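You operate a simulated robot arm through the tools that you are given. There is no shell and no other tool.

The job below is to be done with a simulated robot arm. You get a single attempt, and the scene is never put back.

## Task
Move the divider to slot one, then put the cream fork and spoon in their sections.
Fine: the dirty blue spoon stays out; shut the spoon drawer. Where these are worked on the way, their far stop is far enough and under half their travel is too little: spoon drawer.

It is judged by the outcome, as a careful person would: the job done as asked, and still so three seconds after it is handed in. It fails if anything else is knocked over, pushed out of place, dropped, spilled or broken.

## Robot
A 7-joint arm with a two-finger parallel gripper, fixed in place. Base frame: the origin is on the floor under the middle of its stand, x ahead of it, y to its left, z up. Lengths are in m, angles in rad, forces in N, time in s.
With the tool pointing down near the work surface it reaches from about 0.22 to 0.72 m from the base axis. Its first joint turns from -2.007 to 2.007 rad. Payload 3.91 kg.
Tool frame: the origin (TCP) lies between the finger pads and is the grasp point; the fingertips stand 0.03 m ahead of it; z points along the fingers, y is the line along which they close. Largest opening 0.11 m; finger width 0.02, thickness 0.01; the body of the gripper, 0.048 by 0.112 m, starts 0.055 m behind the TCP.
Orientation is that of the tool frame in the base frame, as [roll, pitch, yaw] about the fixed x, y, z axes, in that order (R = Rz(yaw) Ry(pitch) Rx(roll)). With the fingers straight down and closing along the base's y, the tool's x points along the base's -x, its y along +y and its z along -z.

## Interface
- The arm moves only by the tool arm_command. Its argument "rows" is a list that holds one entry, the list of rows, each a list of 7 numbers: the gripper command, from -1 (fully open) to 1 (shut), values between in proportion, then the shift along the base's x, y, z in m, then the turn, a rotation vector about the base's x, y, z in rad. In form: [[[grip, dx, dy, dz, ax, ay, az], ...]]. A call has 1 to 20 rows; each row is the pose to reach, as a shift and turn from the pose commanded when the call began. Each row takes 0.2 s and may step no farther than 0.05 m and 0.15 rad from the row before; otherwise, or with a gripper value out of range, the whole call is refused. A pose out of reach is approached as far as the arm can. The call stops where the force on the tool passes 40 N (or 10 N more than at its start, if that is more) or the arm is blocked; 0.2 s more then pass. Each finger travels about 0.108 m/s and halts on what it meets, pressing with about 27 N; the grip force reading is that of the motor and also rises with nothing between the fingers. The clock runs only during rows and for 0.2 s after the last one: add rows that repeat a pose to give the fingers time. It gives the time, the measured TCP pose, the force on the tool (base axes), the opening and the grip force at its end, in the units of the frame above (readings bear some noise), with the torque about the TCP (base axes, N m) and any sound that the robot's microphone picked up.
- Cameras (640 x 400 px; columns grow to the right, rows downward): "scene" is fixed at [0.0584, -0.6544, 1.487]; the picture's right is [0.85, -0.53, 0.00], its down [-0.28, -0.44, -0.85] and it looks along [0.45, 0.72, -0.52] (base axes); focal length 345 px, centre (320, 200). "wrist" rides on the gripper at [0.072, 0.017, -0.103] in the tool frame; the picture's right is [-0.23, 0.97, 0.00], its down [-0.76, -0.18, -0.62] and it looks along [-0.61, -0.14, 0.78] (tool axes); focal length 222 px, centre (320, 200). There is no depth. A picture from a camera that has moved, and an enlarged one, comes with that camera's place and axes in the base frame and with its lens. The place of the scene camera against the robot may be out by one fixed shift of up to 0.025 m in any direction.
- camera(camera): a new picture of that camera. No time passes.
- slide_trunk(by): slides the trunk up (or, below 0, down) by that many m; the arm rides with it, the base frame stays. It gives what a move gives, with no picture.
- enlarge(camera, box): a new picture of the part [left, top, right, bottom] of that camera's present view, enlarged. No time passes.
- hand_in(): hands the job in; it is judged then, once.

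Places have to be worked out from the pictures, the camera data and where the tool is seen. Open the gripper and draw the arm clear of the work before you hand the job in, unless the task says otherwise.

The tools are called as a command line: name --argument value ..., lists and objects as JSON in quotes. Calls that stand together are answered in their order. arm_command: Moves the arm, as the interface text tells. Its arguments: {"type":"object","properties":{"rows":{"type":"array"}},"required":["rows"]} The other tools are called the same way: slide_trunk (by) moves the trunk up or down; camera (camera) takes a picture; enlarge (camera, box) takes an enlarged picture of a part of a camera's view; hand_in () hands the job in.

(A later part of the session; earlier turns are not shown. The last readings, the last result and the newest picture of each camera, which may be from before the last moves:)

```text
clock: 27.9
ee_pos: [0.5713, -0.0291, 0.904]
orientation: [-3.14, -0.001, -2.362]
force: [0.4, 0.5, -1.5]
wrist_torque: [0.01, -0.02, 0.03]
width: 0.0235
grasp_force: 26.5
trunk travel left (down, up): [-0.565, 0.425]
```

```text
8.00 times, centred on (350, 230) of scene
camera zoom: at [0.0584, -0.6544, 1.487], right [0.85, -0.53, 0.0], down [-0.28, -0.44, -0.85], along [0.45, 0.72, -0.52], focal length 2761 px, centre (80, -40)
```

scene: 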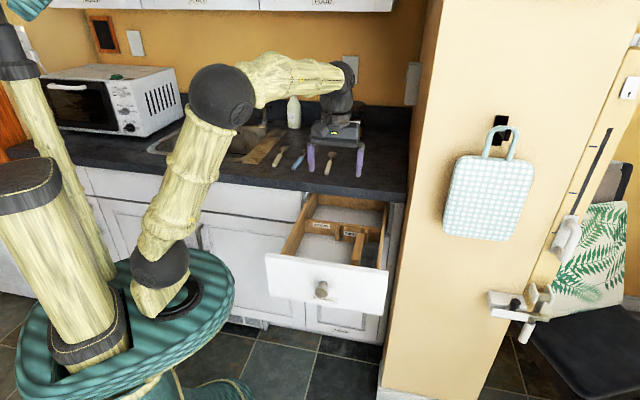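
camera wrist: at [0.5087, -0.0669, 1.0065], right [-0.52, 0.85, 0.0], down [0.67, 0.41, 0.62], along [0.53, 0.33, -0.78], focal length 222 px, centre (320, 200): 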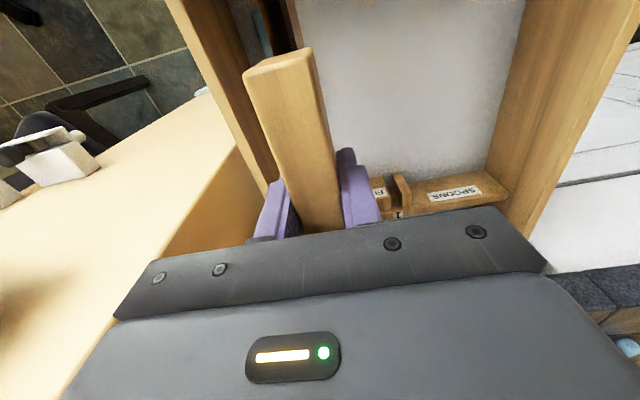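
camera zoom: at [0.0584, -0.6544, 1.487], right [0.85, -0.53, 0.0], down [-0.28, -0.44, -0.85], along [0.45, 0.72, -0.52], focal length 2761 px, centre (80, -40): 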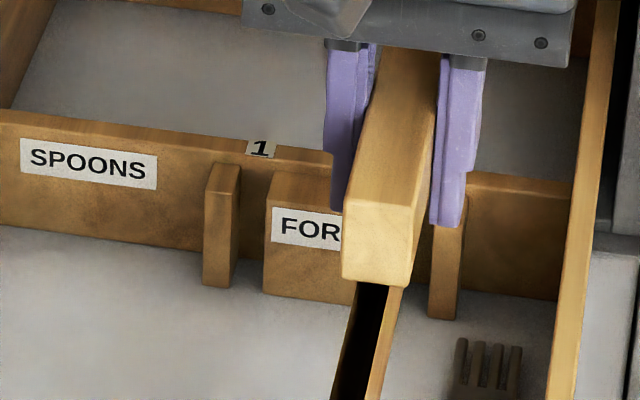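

The guides put slot 1's centre at e≈0.353, about 7 cm left of where the plate stood. I check the plate's thickness and shape in close-up before shifting.

enlarge --camera "wrist" --box '[220, 0, 360, 100]'

enlarge --camera "scene" --box '[345, 225, 395, 270]'

```text
4.00 times, centred on (290, 50) of wrist
camera zoom: at [0.5087, -0.0669, 1.0065], right [-0.52, 0.85, 0.0], down [0.67, 0.41, 0.62], along [0.53, 0.33, -0.78], focal length 888 px, centre (440, 800)
```

zoom: 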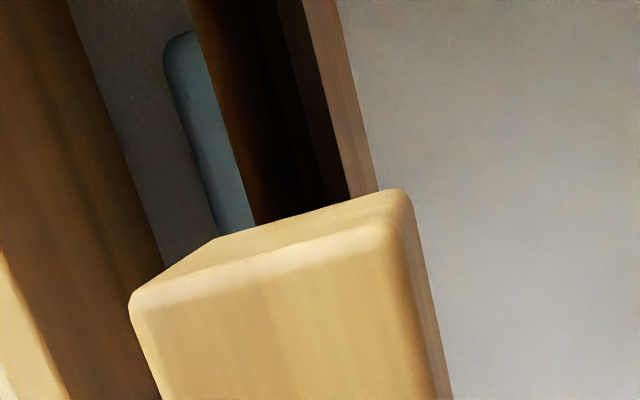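

```text
8.89 times, centred on (370, 248) of scene
camera zoom: at [0.0584, -0.6544, 1.487], right [0.85, -0.53, 0.0], down [-0.28, -0.44, -0.85], along [0.45, 0.72, -0.52], focal length 3068 px, centre (-124, -222)
```

zoom: 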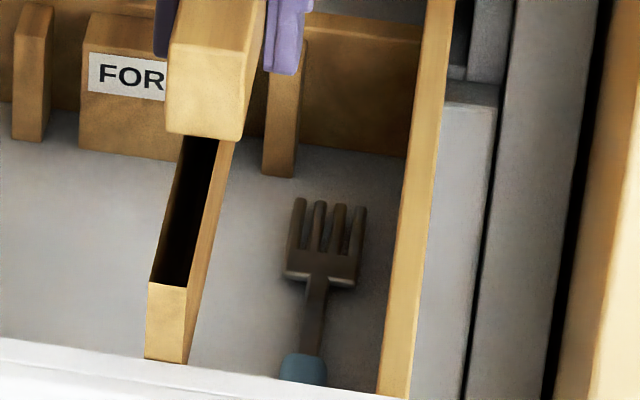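

The plate is about 11 mm thick and the slot gap about 12–13 mm, so alignment matters; I keep the orientation as it was and shift purely sideways by 70 mm to stand over slot 1.

arm_command --rows '[[[1, -0.0124, 0.0124, 0, 0, 0, 0], [1, -0.0248, 0.0248, 0, 0, 0, 0], [1, -0.0371, 0.0371, 0, 0, 0, 0], [1, -0.0495, 0.0495, 0, 0, 0, 0], [1, -0.0495, 0.0495, 0, 0, 0, 0], [1, -0.0495, 0.0495, 0, 0, 0, 0]]]'

enlarge --camera "wrist" --box '[180, 100, 420, 240]'

enlarge --camera "scene" --box '[300, 200, 390, 260]'

camera --camera "wrist"

```text
clock: 29.3
ee_pos: [0.5241, 0.0211, 0.9022]
orientation: [-3.14, 0.001, -2.36]
force: [-0.4, 0.5, -1.2]
wrist_torque: [-0.02, 0.0, 0.03]
width: 0.0237
grasp_force: 26.9
trunk travel left (down, up): [-0.565, 0.425]
```

```text
2.67 times, centred on (300, 170) of wrist
camera zoom: at [0.4595, -0.0158, 1.0052], right [-0.53, 0.85, 0.0], down [0.66, 0.41, 0.62], along [0.53, 0.33, -0.78], focal length 592 px, centre (373, 280)
```

zoom: 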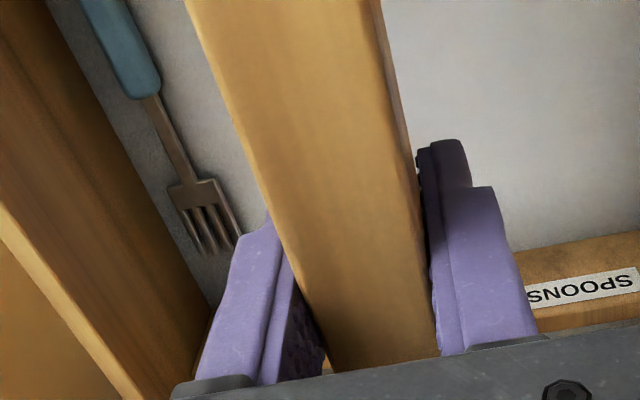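

```text
6.67 times, centred on (345, 230) of scene
camera zoom: at [0.0584, -0.6544, 1.487], right [0.85, -0.53, 0.0], down [-0.28, -0.44, -0.85], along [0.45, 0.72, -0.52], focal length 2301 px, centre (153, 0)
```

zoom: 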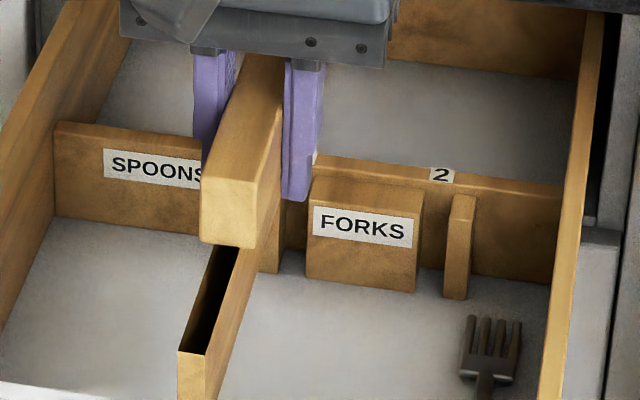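

```text
taken
camera wrist: at [0.4595, -0.0158, 1.0052], right [-0.53, 0.85, 0.0], down [0.66, 0.41, 0.62], along [0.53, 0.33, -0.78], focal length 222 px, centre (320, 200)
```

wrist: 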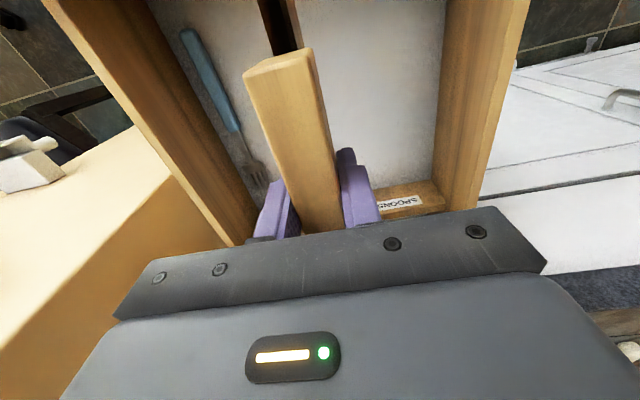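

From the scene view and the known 70 mm move, I get a slot spacing of about 70.4 mm, so this place looks right. I lower to just above the guide tops and read the pose again.

arm_command --rows '[[[1, 0, 0, -0.01, 0, 0, 0], [1, 0, 0, -0.02, 0, 0, 0], [1, 0, 0, -0.03, 0, 0, 0], [1, 0, 0, -0.04, 0, 0, 0], [1, 0, 0, -0.043, 0, 0, 0], [1, 0, 0, -0.043, 0, 0, 0], [1, 0, 0, -0.043, 0, 0, 0]]]'

enlarge --camera "scene" --box '[310, 205, 380, 255]'

camera --camera "wrist"

```text
clock: 30.9
ee_pos: [0.5218, 0.0205, 0.8582]
orientation: [-3.141, 0.001, -2.359]
force: [0.1, -0.2, -1.5]
wrist_torque: [0.0, -0.01, 0.01]
width: 0.0238
grasp_force: 26.3
trunk travel left (down, up): [-0.565, 0.425]
```

```text
8.00 times, centred on (345, 230) of scene
camera zoom: at [0.0584, -0.6544, 1.487], right [0.85, -0.53, 0.0], down [-0.28, -0.44, -0.85], along [0.45, 0.72, -0.52], focal length 2761 px, centre (120, -40)
```

zoom: 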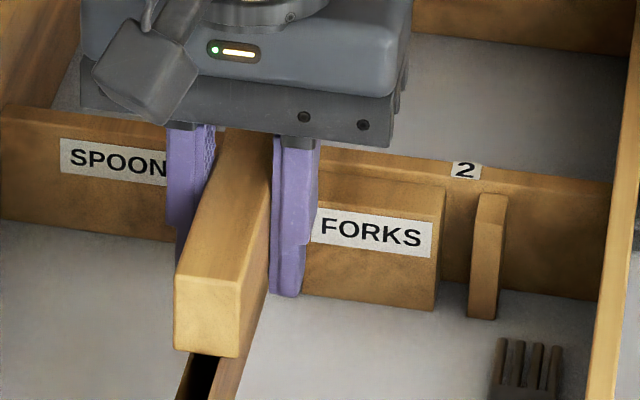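

```text
taken
camera wrist: at [0.459, -0.016, 0.9617], right [-0.52, 0.85, 0.0], down [0.67, 0.41, 0.62], along [0.53, 0.33, -0.78], focal length 222 px, centre (320, 200)
```

wrist: 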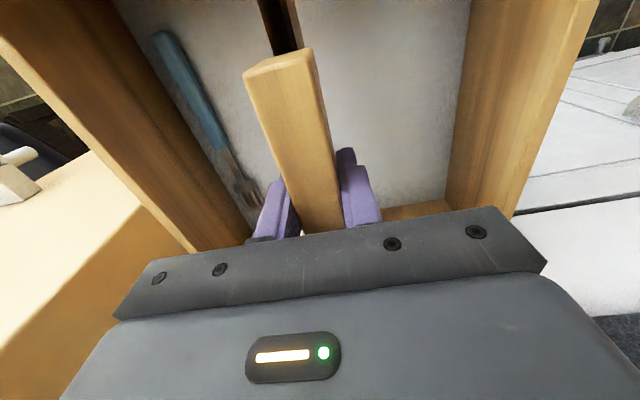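

Readings are steady (e≈0.3545, no contact). I lower in 3 mm steps past the guide tops, watching the force.

arm_command --rows '[[[1, 0, 0, -0.003, 0, 0, 0], [1, 0, 0, -0.006, 0, 0, 0], [1, 0, 0, -0.009, 0, 0, 0], [1, 0, 0, -0.012, 0, 0, 0], [1, 0, 0, -0.012, 0, 0, 0]]]'

```text
clock: 32.1
ee_pos: [0.5234, 0.0212, 0.8458]
orientation: [-3.142, 0.0, -2.361]
force: [0.2, 0.4, -0.6]
wrist_torque: [-0.02, 0.0, -0.02]
width: 0.0237
grasp_force: 26.5
trunk travel left (down, up): [-0.565, 0.425]
```

No contact yet at z=0.846. I continue down in the same small steps.

arm_command --rows '[[[1, 0, 0, -0.003, 0, 0, 0], [1, 0, 0, -0.006, 0, 0, 0], [1, 0, 0, -0.009, 0, 0, 0], [1, 0, 0, -0.009, 0, 0, 0]]]'

enlarge --camera "scene" --box '[310, 205, 380, 255]'

```text
clock: 33.1
ee_pos: [0.5218, 0.0211, 0.8385]
orientation: [3.142, -0.001, -2.36]
force: [0.8, 0.4, -1.0]
wrist_torque: [0.03, 0.0, 0.0]
width: 0.0235
grasp_force: 26.6
trunk travel left (down, up): [-0.565, 0.425]
```

```text
8.00 times, centred on (345, 230) of scene
camera zoom: at [0.0584, -0.6544, 1.487], right [0.85, -0.53, 0.0], down [-0.28, -0.44, -0.85], along [0.45, 0.72, -0.52], focal length 2761 px, centre (120, -40)
```

zoom: 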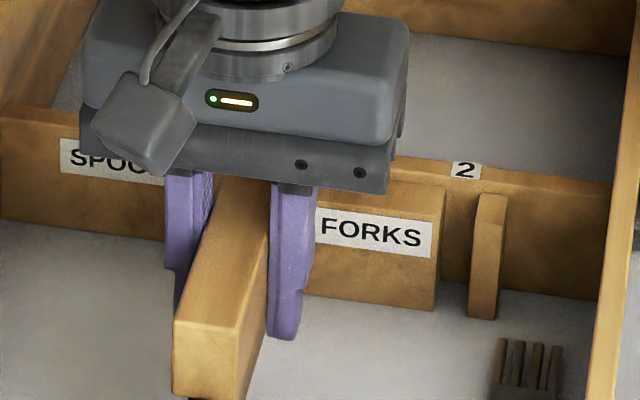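

Still no contact at z=0.8385, about 1 cm into where the guides are, so it seems to be entering the slot. I continue down.

arm_command --rows '[[[1, 0, 0, -0.004, 0, 0, 0], [1, 0, 0, -0.008, 0, 0, 0], [1, 0, 0, -0.012, 0, 0, 0], [1, 0, 0, -0.016, 0, 0, 0], [1, 0, 0, -0.016, 0, 0, 0]]]'

enlarge --camera "scene" --box '[310, 205, 380, 255]'

camera --camera "wrist"

```text
clock: 34.3
ee_pos: [0.5213, 0.0201, 0.8217]
orientation: [3.141, 0.0, -2.361]
force: [-0.7, 0.0, -1.1]
wrist_torque: [0.03, -0.03, 0.1]
width: 0.0237
grasp_force: 26.4
trunk travel left (down, up): [-0.565, 0.425]
```

```text
8.00 times, centred on (345, 230) of scene
camera zoom: at [0.0584, -0.6544, 1.487], right [0.85, -0.53, 0.0], down [-0.28, -0.44, -0.85], along [0.45, 0.72, -0.52], focal length 2761 px, centre (120, -40)
```

zoom: 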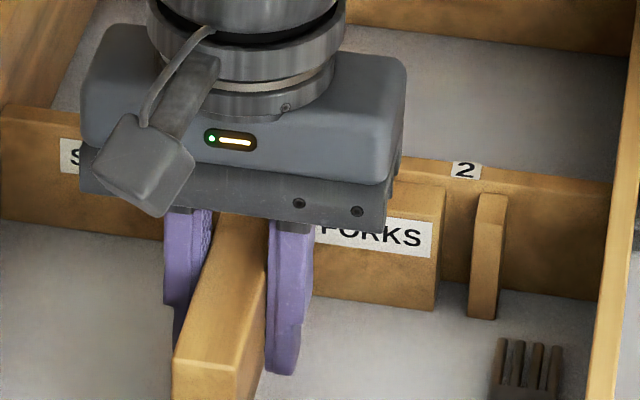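

```text
taken
camera wrist: at [0.4583, -0.0161, 0.9249], right [-0.52, 0.85, 0.0], down [0.67, 0.41, 0.62], along [0.53, 0.33, -0.78], focal length 222 px, centre (320, 200)
```

wrist: 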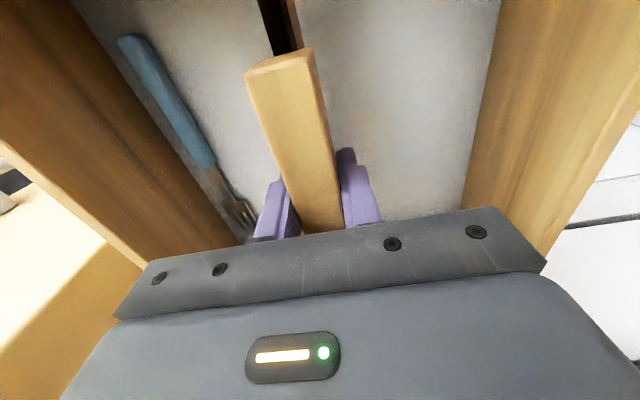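

It is still going in freely (z=0.822, force near zero). I lower the last 2 cm in small steps.

arm_command --rows '[[[1, 0, 0, -0.004, 0, 0, 0], [1, 0, 0, -0.008, 0, 0, 0], [1, 0, 0, -0.012, 0, 0, 0], [1, 0, 0, -0.016, 0, 0, 0], [1, 0, 0, -0.019, 0, 0, 0], [1, 0, 0, -0.021, 0, 0, 0], [1, 0, 0, -0.022, 0, 0, 0]]]'

camera --camera "wrist"

```text
clock: 35.9
ee_pos: [0.522, 0.0207, 0.8]
orientation: [-3.14, 0.001, -2.359]
force: [1.6, -0.3, 8.8]
wrist_torque: [-0.65, 0.54, 0.16]
width: 0.0239
grasp_force: 26.5
trunk travel left (down, up): [-0.565, 0.425]
```

```text
taken
camera wrist: at [0.4593, -0.0156, 0.9039], right [-0.52, 0.85, 0.0], down [0.66, 0.41, 0.62], along [0.53, 0.33, -0.78], focal length 222 px, centre (320, 200)
```

wrist: 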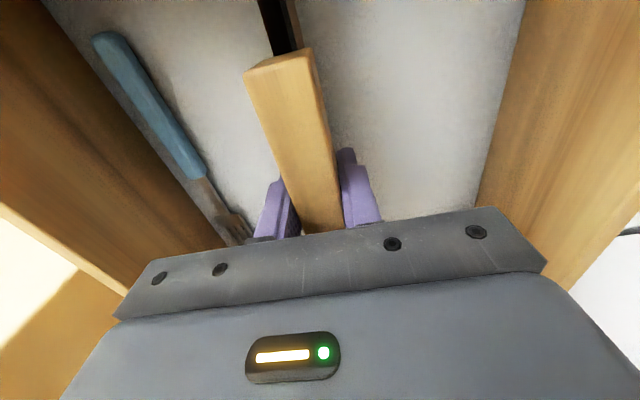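

The divider is down at the same height as before, now with an 8.8 N floor contact, so it is seated. I open the fingers and rise straight up.

arm_command --rows '[[[0, 0, 0, 0, 0, 0, 0], [0, 0, 0, 0, 0, 0, 0], [0, 0, 0, 0, 0, 0, 0], [0, 0, 0, 0.03, 0, 0, 0], [0, 0, 0, 0.06, 0, 0, 0], [0, 0, 0, 0.1, 0, 0, 0], [0, 0, 0, 0.14, 0, 0, 0], [0, 0, 0, 0.18, 0, 0, 0], [0, -0.01, -0.01, 0.22, 0, 0, 0], [0, -0.01, -0.01, 0.22, 0, 0, 0]]]'

camera --camera "wrist"

enlarge --camera "wrist" --box '[180, 0, 460, 200]'

enlarge --camera "scene" --box '[270, 185, 400, 285]'

```text
clock: 38.1
ee_pos: [0.5114, 0.0123, 1.0204]
orientation: [3.139, -0.001, -2.36]
force: [0.1, -0.5, 0.9]
wrist_torque: [0.02, 0.01, -0.02]
width: 0.0548
grasp_force: 0.1
trunk travel left (down, up): [-0.565, 0.425]
```

```text
taken
camera wrist: at [0.4481, -0.0249, 1.1231], right [-0.52, 0.85, 0.0], down [0.67, 0.41, 0.62], along [0.53, 0.33, -0.78], focal length 222 px, centre (320, 200)
```

wrist: 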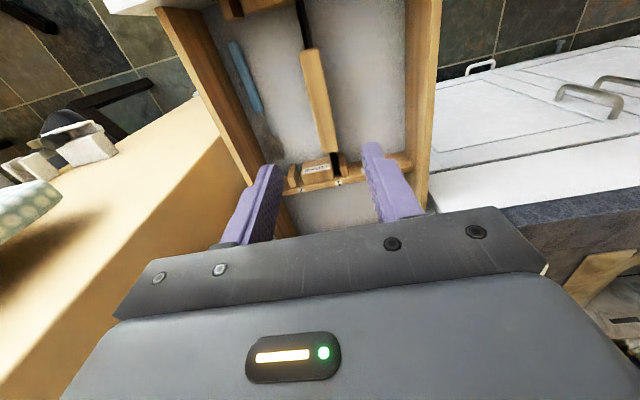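

```text
2.00 times, centred on (320, 100) of wrist
camera zoom: at [0.4481, -0.0249, 1.1231], right [-0.52, 0.85, 0.0], down [0.67, 0.41, 0.62], along [0.53, 0.33, -0.78], focal length 444 px, centre (320, 400)
```

zoom: 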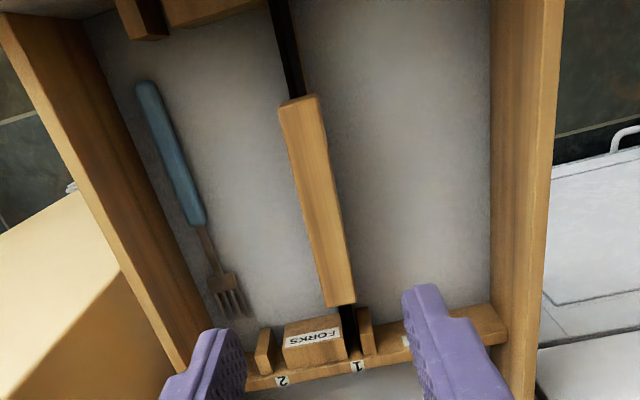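

```text
4.00 times, centred on (335, 235) of scene
camera zoom: at [0.0584, -0.6544, 1.487], right [0.85, -0.53, 0.0], down [-0.28, -0.44, -0.85], along [0.45, 0.72, -0.52], focal length 1381 px, centre (260, 60)
```

zoom: 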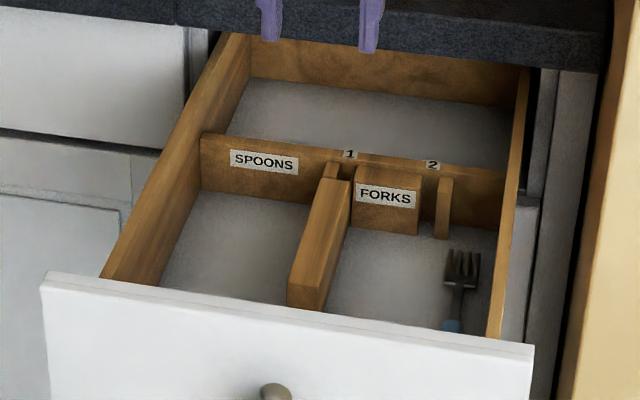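

The divider now stands in slot 1, with the FORKS label to its right and the blue fork undisturbed. Next I move over the counter toward the cream fork, staying high, and open the gripper for a close view.

arm_command --rows '[[[0, -0.003, 0.04, 0.03, 0, 0, 0.01], [0, -0.006, 0.08, 0.03, 0, 0, 0.02], [0, -0.009, 0.12, 0.03, 0, 0, 0.03], [0, -0.012, 0.16, 0.03, 0, 0, 0.04], [0, -0.015, 0.2, 0.03, 0, 0, 0.05], [0, -0.018, 0.24, 0.03, 0, 0, 0.06], [0, -0.02, 0.28, 0.03, 0, 0, 0.063], [0, -0.022, 0.32, 0.03, 0, 0, 0.063], [0, -0.023, 0.35, 0.03, 0, 0, 0.063], [0, -0.023, 0.35, 0.03, 0, 0, 0.063]]]'

camera --camera "wrist"

camera --camera "scene"

```text
clock: 40.3
ee_pos: [0.4856, 0.3592, 1.0519]
orientation: [-3.142, 0.001, -2.3]
force: [0.1, -0.3, 0.2]
wrist_torque: [-0.02, -0.01, 0.01]
width: 0.0551
grasp_force: 0.0
trunk travel left (down, up): [-0.565, 0.425]
```

```text
taken
camera wrist: at [0.4239, 0.3185, 1.1563], right [-0.58, 0.82, 0.0], down [0.64, 0.45, 0.62], along [0.51, 0.36, -0.78], focal length 222 px, centre (320, 200)
```

wrist: 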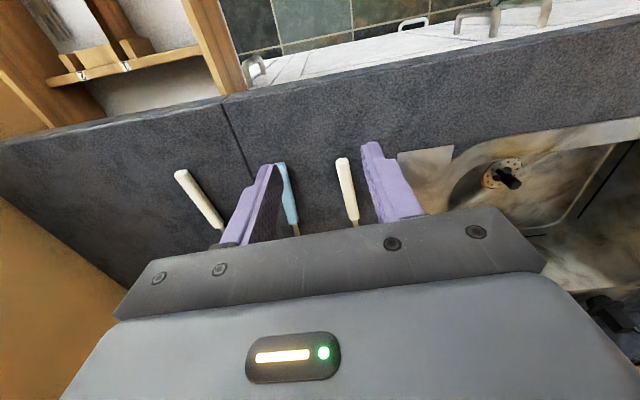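

```text
taken
```

scene: 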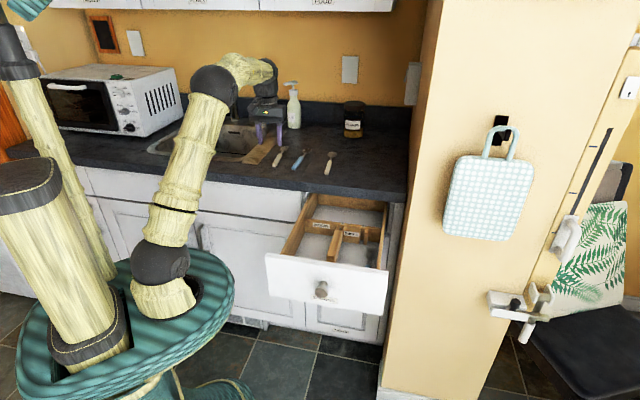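

The cream fork's handle runs from about (0.514, 0.415) to (0.582, 0.495). I move above its middle with the fingers set 4 cm apart, so as to stay clear of the sink rim and the blue spoon.

arm_command --rows '[[[0.27, 0.02, 0.031, -0.01, 0, 0, 0.01], [0.27, 0.04, 0.062, -0.02, 0, 0, 0.02], [0.27, 0.061, 0.0936, -0.04, 0, 0, 0.02], [0.27, 0.061, 0.0936, -0.06, 0, 0, 0.02], [0.27, 0.061, 0.0936, -0.06, 0, 0, 0.02]]]'

camera --camera "wrist"

enlarge --camera "scene" --box '[230, 100, 350, 190]'

```text
clock: 41.5
ee_pos: [0.549, 0.4533, 0.9918]
orientation: [3.141, -0.001, -2.278]
force: [-0.4, 0.3, 0.7]
wrist_torque: [0.02, 0.01, 0.0]
width: 0.0399
grasp_force: 0.1
out of reach, approached as far as the arm can: row 3
trunk travel left (down, up): [-0.565, 0.425]
```

```text
taken
camera wrist: at [0.489, 0.4109, 1.0947], right [-0.59, 0.81, 0.0], down [0.63, 0.46, 0.62], along [0.5, 0.37, -0.78], focal length 222 px, centre (320, 200)
```

wrist: 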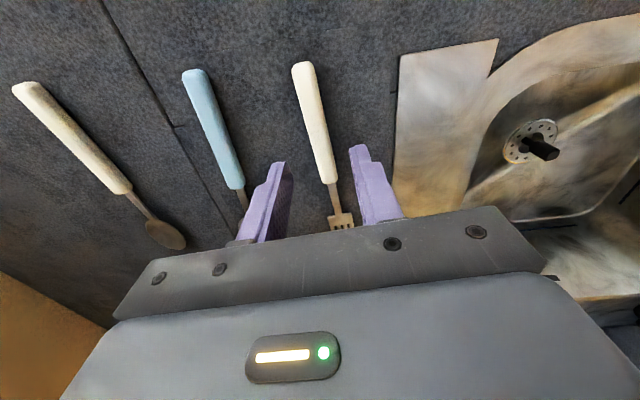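

```text
4.44 times, centred on (290, 145) of scene
camera zoom: at [0.0584, -0.6544, 1.487], right [0.85, -0.53, 0.0], down [-0.28, -0.44, -0.85], along [0.45, 0.72, -0.52], focal length 1534 px, centre (453, 444)
```

zoom: 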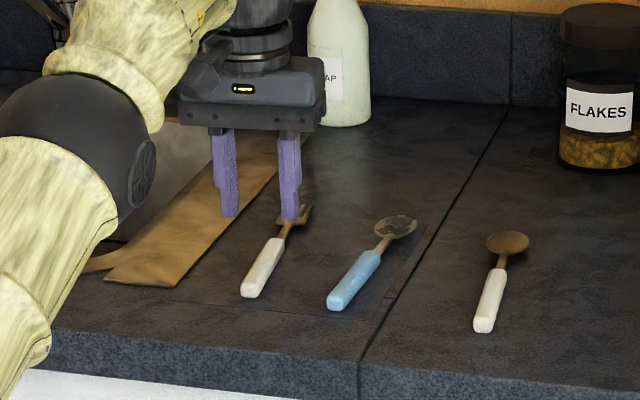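

The tool is centred on the handle to within about 1 mm; the counter top comes out at z≈0.907. I descend to just above it.

arm_command --rows '[[[0.27, 0, 0, -0.015, 0, 0, 0], [0.27, 0, 0, -0.03, 0, 0, 0], [0.27, 0, 0, -0.042, 0, 0, 0], [0.27, 0, 0, -0.047, 0, 0, 0], [0.27, 0, 0, -0.047, 0, 0, 0]]]'

camera --camera "wrist"

enlarge --camera "scene" --box '[250, 120, 330, 180]'

```text
clock: 42.7
ee_pos: [0.5503, 0.4539, 0.9428]
orientation: [-3.142, 0.001, -2.278]
force: [0.3, 0.4, 0.1]
wrist_torque: [0.0, -0.01, -0.04]
width: 0.0402
grasp_force: 0.1
trunk travel left (down, up): [-0.565, 0.425]
```

```text
taken
camera wrist: at [0.49, 0.4113, 1.0456], right [-0.59, 0.81, 0.0], down [0.63, 0.46, 0.62], along [0.5, 0.37, -0.78], focal length 222 px, centre (320, 200)
```

wrist: 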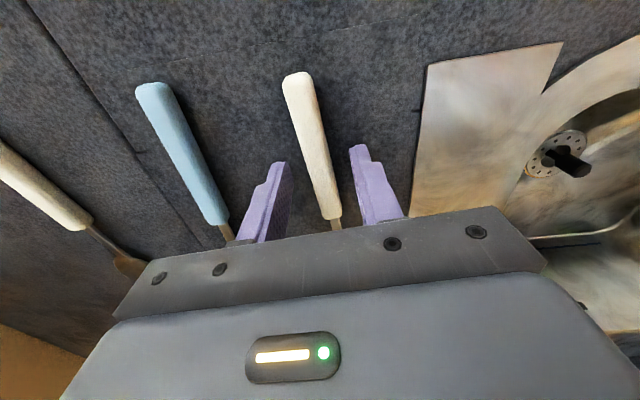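

```text
6.67 times, centred on (290, 150) of scene
camera zoom: at [0.0584, -0.6544, 1.487], right [0.85, -0.53, 0.0], down [-0.28, -0.44, -0.85], along [0.45, 0.72, -0.52], focal length 2301 px, centre (520, 533)
```

zoom: 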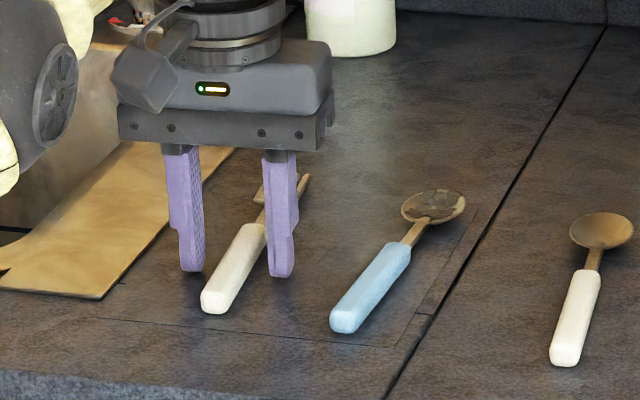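

The fingertips straddle the middle of the handle, just above the counter. I go down 4 mm more and close.

arm_command --rows '[[[0.27, 0, 0, -0.002, 0, 0, 0], [0.27, 0, 0, -0.003, 0, 0, 0], [1, 0, 0, -0.003, 0, 0, 0], [1, 0, 0, -0.003, 0, 0, 0], [1, 0, 0, -0.003, 0, 0, 0]]]'

camera --camera "wrist"

enlarge --camera "scene" --box '[250, 120, 330, 180]'

```text
clock: 43.9
ee_pos: [0.5508, 0.4545, 0.9408]
orientation: [3.141, 0.003, -2.278]
force: [0.7, 1.7, 7.3]
wrist_torque: [-0.06, 0.01, 0.0]
width: 0.0151
grasp_force: 27.1
trunk travel left (down, up): [-0.565, 0.425]
```

```text
taken
camera wrist: at [0.4899, 0.4119, 1.0439], right [-0.59, 0.81, 0.0], down [0.63, 0.46, 0.62], along [0.5, 0.37, -0.78], focal length 222 px, centre (320, 200)
```

wrist: 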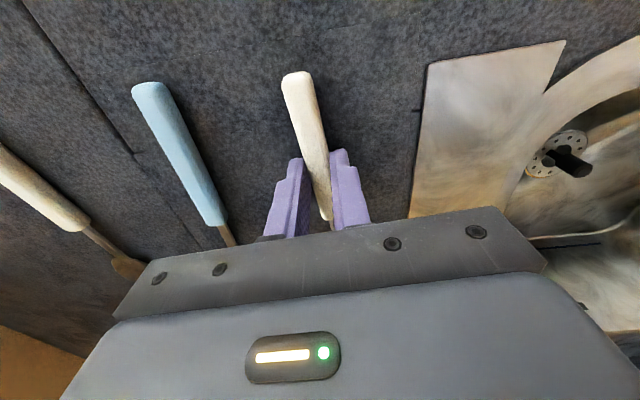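

```text
6.67 times, centred on (290, 150) of scene
camera zoom: at [0.0584, -0.6544, 1.487], right [0.85, -0.53, 0.0], down [-0.28, -0.44, -0.85], along [0.45, 0.72, -0.52], focal length 2301 px, centre (520, 533)
```

zoom: 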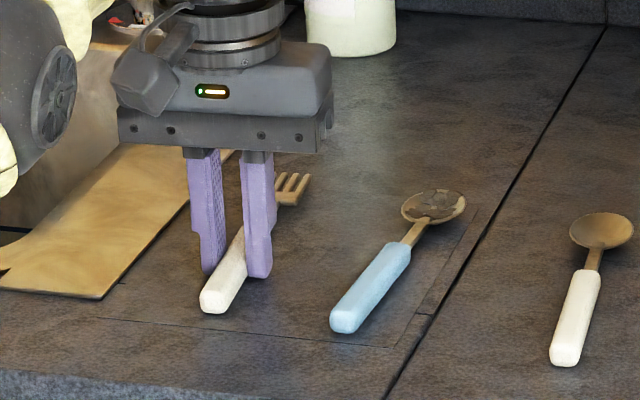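

The fork handle is held (15 mm, fingertips just touching the counter at z≈0.9105). I lift it straight up and check that it hangs level.

arm_command --rows '[[[1, 0, 0, 0.015, 0, 0, 0], [1, 0, 0, 0.03, 0, 0, 0], [1, 0, 0, 0.045, 0, 0, 0], [1, -0.015, -0.02, 0.065, 0, 0, 0], [1, -0.03, -0.05, 0.08, 0, 0, 0], [1, -0.03, -0.05, 0.08, 0, 0, 0]]]'

camera --camera "wrist"

enlarge --camera "scene" --box '[230, 90, 350, 180]'

```text
clock: 45.3
ee_pos: [0.5213, 0.404, 1.0191]
orientation: [-3.141, 0.001, -2.279]
force: [-0.5, -0.4, -0.4]
wrist_torque: [-0.03, 0.0, 0.02]
width: 0.0001
grasp_force: 27.0
trunk travel left (down, up): [-0.565, 0.425]
```

```text
taken
camera wrist: at [0.4612, 0.3617, 1.1222], right [-0.59, 0.81, 0.0], down [0.63, 0.46, 0.62], along [0.5, 0.37, -0.78], focal length 222 px, centre (320, 200)
```

wrist: 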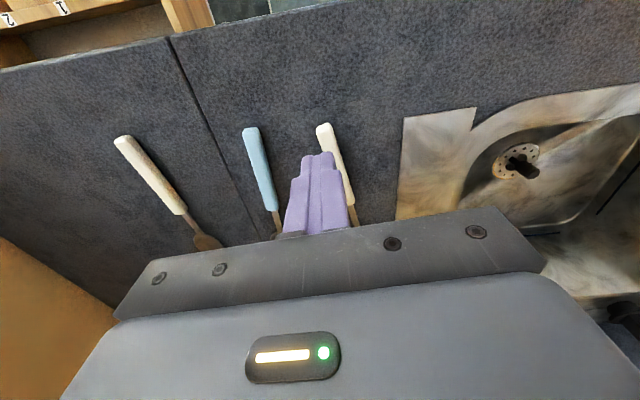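

```text
4.44 times, centred on (290, 135) of scene
camera zoom: at [0.0584, -0.6544, 1.487], right [0.85, -0.53, 0.0], down [-0.28, -0.44, -0.85], along [0.45, 0.72, -0.52], focal length 1534 px, centre (453, 489)
```

zoom: 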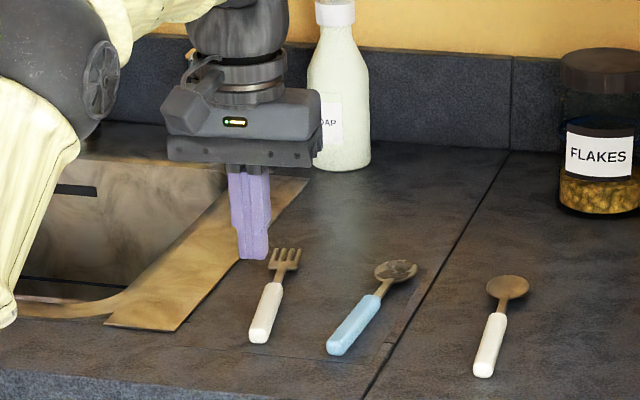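

The grip slipped off: the pads had only caught the rounded top of the handle, and the fork stayed on the counter, turned a little. I reopen, line up again above the handle with its new direction, and look.

arm_command --rows '[[[0.27, 0, 0, 0, 0, 0, 0], [0.27, 0.01, 0.015, -0.01, 0, 0, 0.05], [0.27, 0.02, 0.035, -0.02, 0, 0, 0.1], [0.27, 0.03, 0.05, -0.03, 0, 0, 0.1], [0.27, 0.03, 0.05, -0.03, 0, 0, 0.1]]]'

camera --camera "wrist"

enlarge --camera "wrist" --box '[230, 30, 430, 230]'

enlarge --camera "scene" --box '[250, 120, 330, 180]'

```text
clock: 46.5
ee_pos: [0.5501, 0.4531, 0.9892]
orientation: [3.141, 0.001, -2.178]
force: [-0.4, -0.1, -0.1]
wrist_torque: [0.01, -0.03, -0.02]
width: 0.0402
grasp_force: 0.0
trunk travel left (down, up): [-0.565, 0.425]
```

```text
taken
camera wrist: at [0.4946, 0.4057, 1.0917], right [-0.67, 0.74, 0.0], down [0.58, 0.52, 0.62], along [0.46, 0.42, -0.78], focal length 222 px, centre (320, 200)
```

wrist: 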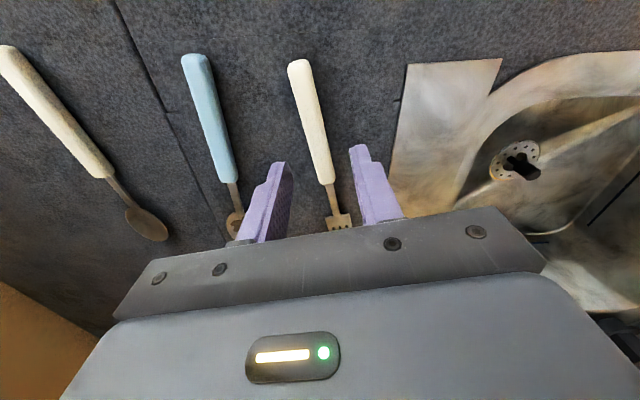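

```text
2.00 times, centred on (330, 130) of wrist
camera zoom: at [0.4946, 0.4057, 1.0917], right [-0.67, 0.74, 0.0], down [0.58, 0.52, 0.62], along [0.46, 0.42, -0.78], focal length 444 px, centre (300, 340)
```

zoom: 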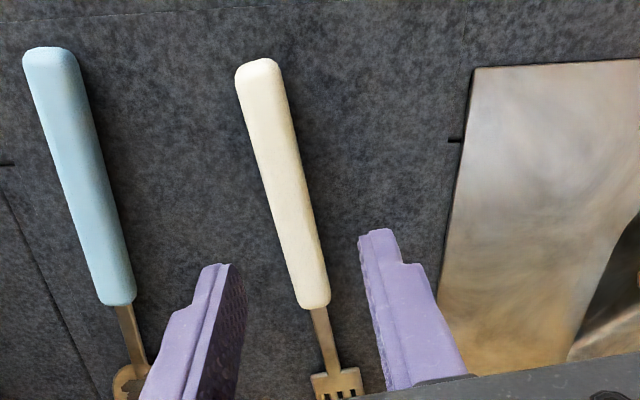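

```text
6.67 times, centred on (290, 150) of scene
camera zoom: at [0.0584, -0.6544, 1.487], right [0.85, -0.53, 0.0], down [-0.28, -0.44, -0.85], along [0.45, 0.72, -0.52], focal length 2301 px, centre (520, 533)
```

zoom: 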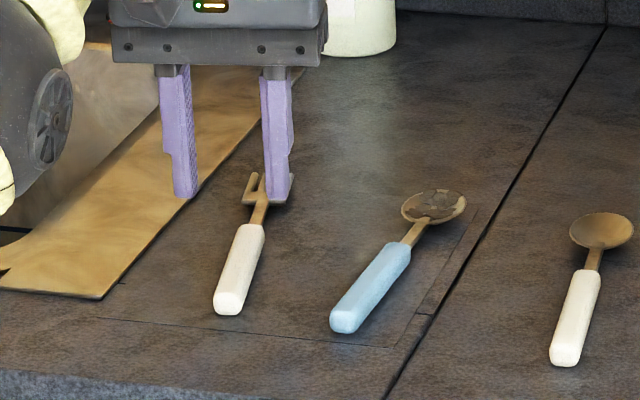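

The handle now points at about 54° and the tool is centred over it within 1 mm. I descend to near the counter first.

arm_command --rows '[[[0.27, 0, 0, -0.015, 0, 0, 0], [0.27, 0, 0, -0.03, 0, 0, 0], [0.27, 0, 0, -0.042, 0, 0, 0], [0.27, 0, 0, -0.05, 0, 0, 0], [0.27, 0, 0, -0.05, 0, 0, 0]]]'

arm_command --rows '[[[0.27, 0, 0, -0.002, 0, 0, 0], [0.27, 0, 0, -0.002, 0, 0, 0]]]'

```text
clock: 47.7
ee_pos: [0.5503, 0.4543, 0.9396]
orientation: [-3.142, 0.003, -2.178]
force: [2.7, 1.9, 13.2]
wrist_torque: [0.15, 0.23, 0.02]
width: 0.0403
grasp_force: 0.1
trunk travel left (down, up): [-0.565, 0.425]
```

```text
clock: 48.3
ee_pos: [0.5499, 0.4543, 0.9411]
orientation: [-3.14, 0.008, -2.179]
force: [10.1, 8.8, 30.0]
wrist_torque: [0.42, 0.4, -0.13]
width: 0.04
grasp_force: 0.1
trunk travel left (down, up): [-0.565, 0.425]
```

The fingertips do rest on the counter (TCP 0.940, contact force up), so the height is right. I ease off 1.5 mm, close, and this time I will test the hold with a tiny lift before moving.

arm_command --rows '[[[0.27, 0, 0, 0.0015, 0, 0, 0], [1, 0, 0, 0.0015, 0, 0, 0], [1, 0, 0, 0.0015, 0, 0, 0], [1, 0, 0, 0.0015, 0, 0, 0], [1, 0, 0, 0.0015, 0, 0, 0], [1, 0, 0, 0.0015, 0, 0, 0]]]'

enlarge --camera "wrist" --box '[250, 50, 410, 230]'

enlarge --camera "scene" --box '[260, 130, 310, 175]'

```text
clock: 49.7
ee_pos: [0.5483, 0.4514, 0.9411]
orientation: [-3.141, 0.002, -2.178]
force: [-8.1, -5.1, 21.1]
wrist_torque: [-0.2, 0.57, 0.08]
width: 0.0149
grasp_force: 27.1
trunk travel left (down, up): [-0.565, 0.425]
```

```text
2.22 times, centred on (330, 140) of wrist
camera zoom: at [0.4926, 0.4045, 1.0439], right [-0.67, 0.74, 0.0], down [0.58, 0.52, 0.62], along [0.46, 0.42, -0.78], focal length 494 px, centre (298, 333)
```

zoom: 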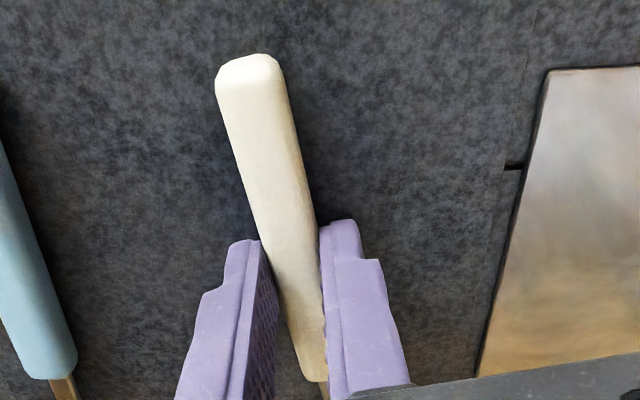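

```text
8.89 times, centred on (285, 152) of scene
camera zoom: at [0.0584, -0.6544, 1.487], right [0.85, -0.53, 0.0], down [-0.28, -0.44, -0.85], along [0.45, 0.72, -0.52], focal length 3068 px, centre (631, 622)
```

zoom: 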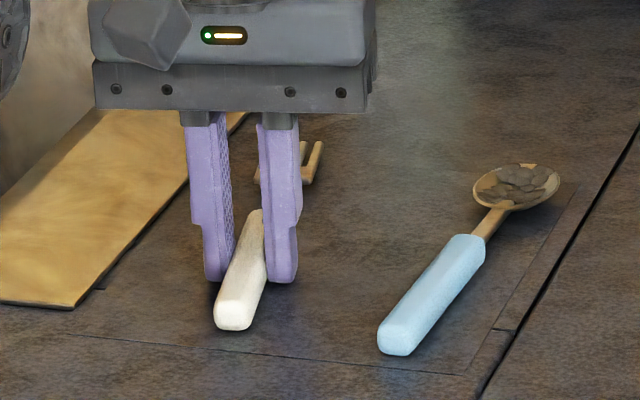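

The handle is pinched at 15 mm. I lift only 6 mm in small steps and check the opening.

arm_command --rows '[[[1, 0, 0, 0.002, 0, 0, 0], [1, 0, 0, 0.004, 0, 0, 0], [1, 0, 0, 0.006, 0, 0, 0], [1, 0, 0, 0.008, 0, 0, 0]]]'

enlarge --camera "scene" --box '[260, 130, 310, 175]'

enlarge --camera "wrist" --box '[250, 50, 410, 230]'

```text
clock: 50.7
ee_pos: [0.5487, 0.4556, 0.9471]
orientation: [3.141, -0.001, -2.178]
force: [-0.1, 0.5, 0.0]
wrist_torque: [0.0, -0.02, 0.02]
width: 0.0148
grasp_force: 27.6
trunk travel left (down, up): [-0.565, 0.425]
```

```text
8.89 times, centred on (285, 152) of scene
camera zoom: at [0.0584, -0.6544, 1.487], right [0.85, -0.53, 0.0], down [-0.28, -0.44, -0.85], along [0.45, 0.72, -0.52], focal length 3068 px, centre (631, 622)
```

zoom: 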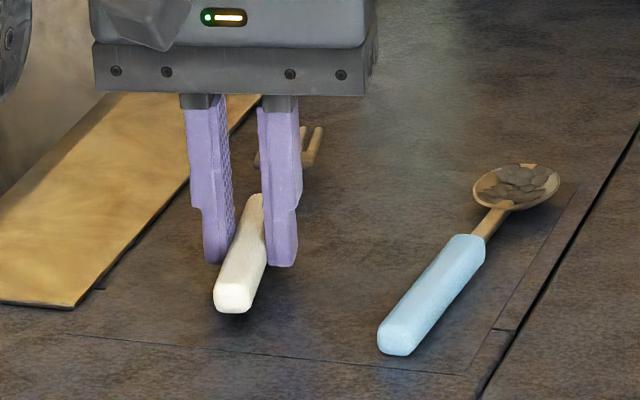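

```text
2.22 times, centred on (330, 140) of wrist
camera zoom: at [0.4943, 0.407, 1.0505], right [-0.67, 0.74, 0.0], down [0.58, 0.52, 0.62], along [0.46, 0.42, -0.78], focal length 494 px, centre (298, 333)
```

zoom: 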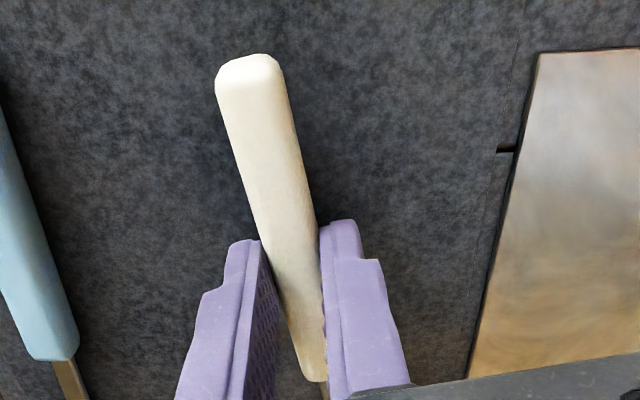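

This time the fork rises with the fingers and stays level. I lift a little farther, slowly, and check again.

arm_command --rows '[[[1, 0, 0, 0.005, 0, 0, 0], [1, 0, 0, 0.01, 0, 0, 0], [1, 0, 0, 0.017, 0, 0, 0], [1, 0, 0, 0.025, 0, 0, 0], [1, 0, 0, 0.033, 0, 0, 0], [1, 0, 0, 0.04, 0, 0, 0]]]'

enlarge --camera "scene" --box '[240, 115, 320, 175]'

camera --camera "wrist"

```text
clock: 52.1
ee_pos: [0.5504, 0.4563, 0.9865]
orientation: [3.141, -0.003, -2.175]
force: [0.9, -0.2, -1.3]
wrist_torque: [0.01, 0.0, 0.02]
width: 0.0147
grasp_force: 27.3
trunk travel left (down, up): [-0.565, 0.425]
```

```text
6.67 times, centred on (280, 145) of scene
camera zoom: at [0.0584, -0.6544, 1.487], right [0.85, -0.53, 0.0], down [-0.28, -0.44, -0.85], along [0.45, 0.72, -0.52], focal length 2301 px, centre (587, 567)
```

zoom: 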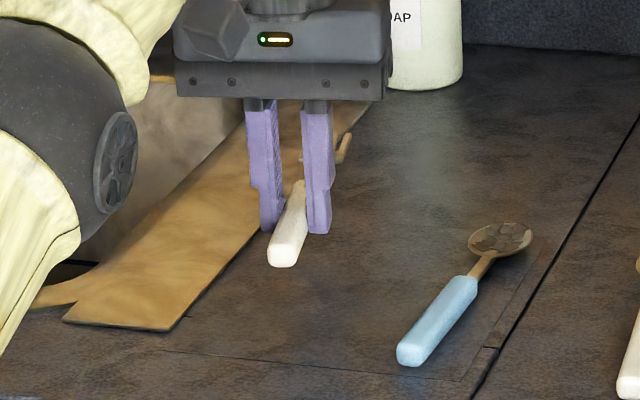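

```text
taken
camera wrist: at [0.4943, 0.408, 1.0907], right [-0.67, 0.74, 0.0], down [0.58, 0.53, 0.62], along [0.46, 0.42, -0.78], focal length 222 px, centre (320, 200)
```

wrist: 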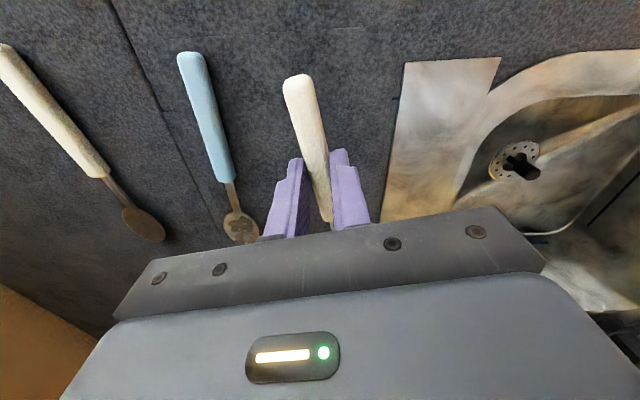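

The fork is held level at 15 mm and the blue spoon has not moved. I carry it over to the fork section, turning it to line up with the drawer.

arm_command --rows '[[[1, -0.015, -0.03, 0.015, 0, 0, -0.015], [1, -0.03, -0.065, 0.03, 0, 0, -0.03], [1, -0.04, -0.105, 0.045, 0, 0, -0.045], [1, -0.045, -0.15, 0.055, 0, 0, -0.06], [1, -0.045, -0.195, 0.055, 0, 0, -0.075], [1, -0.045, -0.24, 0.055, 0, 0, -0.09], [1, -0.04, -0.285, 0.055, 0, 0, -0.105], [1, -0.035, -0.33, 0.055, 0, 0, -0.12], [1, -0.03, -0.375, 0.055, 0, 0, -0.135], [1, -0.025, -0.42, 0.055, 0, 0, -0.15], [1, -0.018, -0.46, 0.055, 0, 0, -0.165], [1, -0.0145, -0.489, 0.045, 0, 0, -0.181], [1, -0.0145, -0.489, 0.03, 0, 0, -0.181], [1, -0.0145, -0.489, 0.03, 0, 0, -0.181]]]'

camera --camera "wrist"

enlarge --camera "scene" --box '[270, 150, 400, 270]'

```text
clock: 55.1
ee_pos: [0.5358, -0.034, 1.0166]
orientation: [-3.141, 0.0, -2.357]
force: [-0.3, 0.0, -0.2]
wrist_torque: [-0.01, 0.0, -0.01]
width: 0.0147
grasp_force: 26.7
trunk travel left (down, up): [-0.565, 0.425]
```

```text
taken
camera wrist: at [0.4721, -0.0711, 1.1196], right [-0.53, 0.85, 0.0], down [0.67, 0.41, 0.62], along [0.53, 0.33, -0.78], focal length 222 px, centre (320, 200)
```

wrist: 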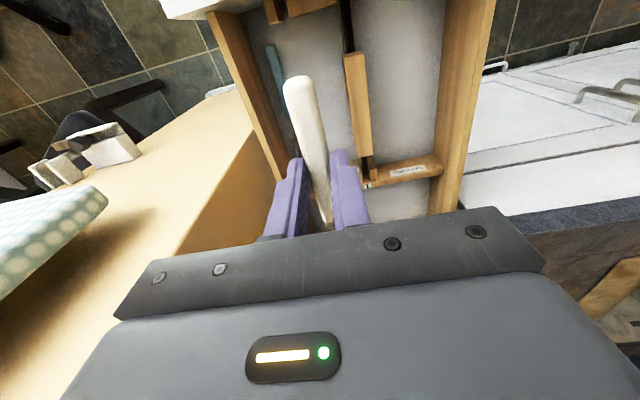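

```text
3.33 times, centred on (335, 210) of scene
camera zoom: at [0.0584, -0.6544, 1.487], right [0.85, -0.53, 0.0], down [-0.28, -0.44, -0.85], along [0.45, 0.72, -0.52], focal length 1151 px, centre (270, 167)
```

zoom: 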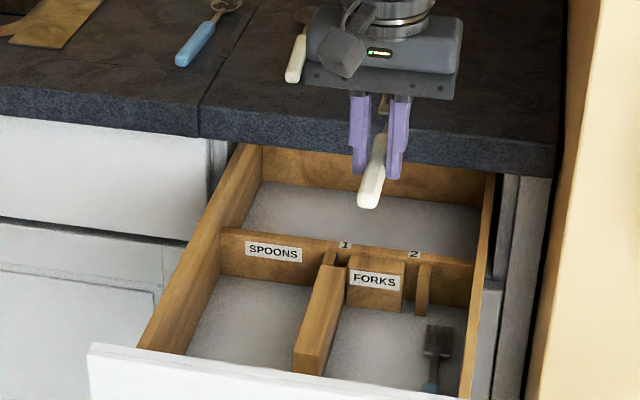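

The fork hangs over the fork section, between the divider and the blue fork. I look closer at the clearances, and at the divider's front end, before going down.

enlarge --camera "wrist" --box '[220, 0, 420, 130]'

enlarge --camera "wrist" --box '[230, 60, 430, 230]'

```text
3.08 times, centred on (320, 65) of wrist
camera zoom: at [0.4721, -0.0711, 1.1196], right [-0.53, 0.85, 0.0], down [0.67, 0.41, 0.62], along [0.53, 0.33, -0.78], focal length 684 px, centre (320, 615)
```

zoom: 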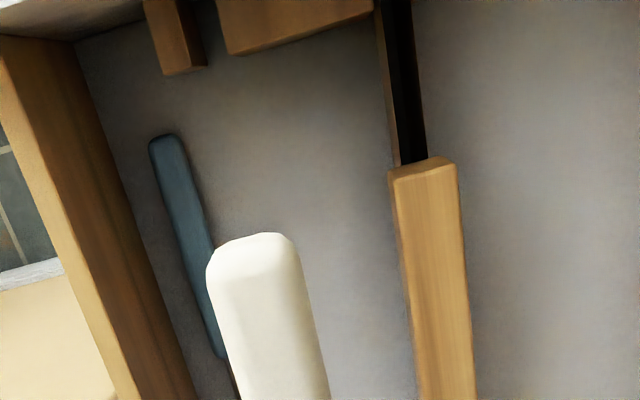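

```text
2.35 times, centred on (330, 145) of wrist
camera zoom: at [0.4721, -0.0711, 1.1196], right [-0.53, 0.85, 0.0], down [0.67, 0.41, 0.62], along [0.53, 0.33, -0.78], focal length 523 px, centre (296, 329)
```

zoom: 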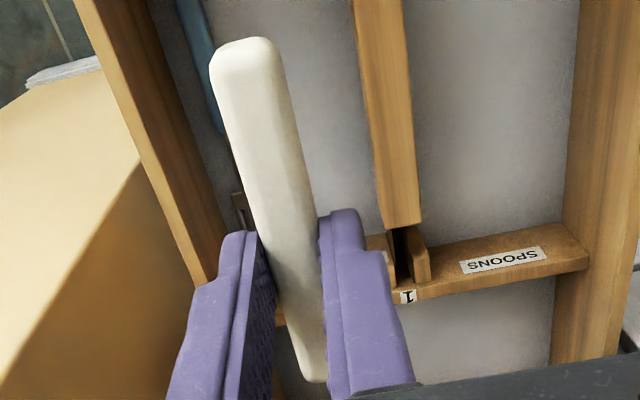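

Clearances look good: fork at e≈0.403 between the divider grip (0.365) and the blue fork (0.447), lengthwise between the guide blocks. I descend into the section.

arm_command --rows '[[[1, 0, 0, -0.03, 0, 0, 0], [1, 0, 0, -0.06, 0, 0, 0], [1, 0, 0, -0.09, 0, 0, 0], [1, 0, 0, -0.12, 0, 0, 0], [1, 0, 0, -0.15, 0, 0, 0], [1, 0, 0, -0.175, 0, 0, 0], [1, 0, 0, -0.195, 0, 0, 0], [1, 0, 0, -0.21, 0, 0, 0], [1, 0, 0, -0.21, 0, 0, 0]]]'

camera --camera "wrist"

enlarge --camera "scene" --box '[290, 180, 400, 270]'

```text
clock: 57.1
ee_pos: [0.5374, -0.0339, 0.8068]
orientation: [-3.14, 0.0, -2.357]
force: [0.3, -0.1, -0.1]
wrist_torque: [0.01, -0.01, 0.0]
width: 0.0148
grasp_force: 27.1
trunk travel left (down, up): [-0.565, 0.425]
```

```text
taken
camera wrist: at [0.4733, -0.0723, 0.9106], right [-0.53, 0.85, 0.0], down [0.67, 0.41, 0.62], along [0.53, 0.33, -0.78], focal length 222 px, centre (320, 200)
```

wrist: 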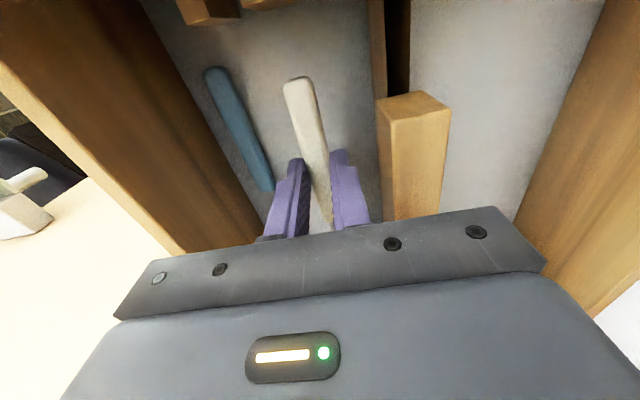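

```text
4.44 times, centred on (345, 225) of scene
camera zoom: at [0.0584, -0.6544, 1.487], right [0.85, -0.53, 0.0], down [-0.28, -0.44, -0.85], along [0.45, 0.72, -0.52], focal length 1534 px, centre (209, 89)
```

zoom: 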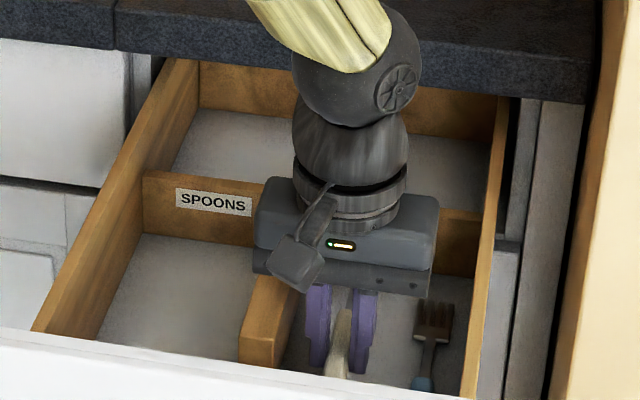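

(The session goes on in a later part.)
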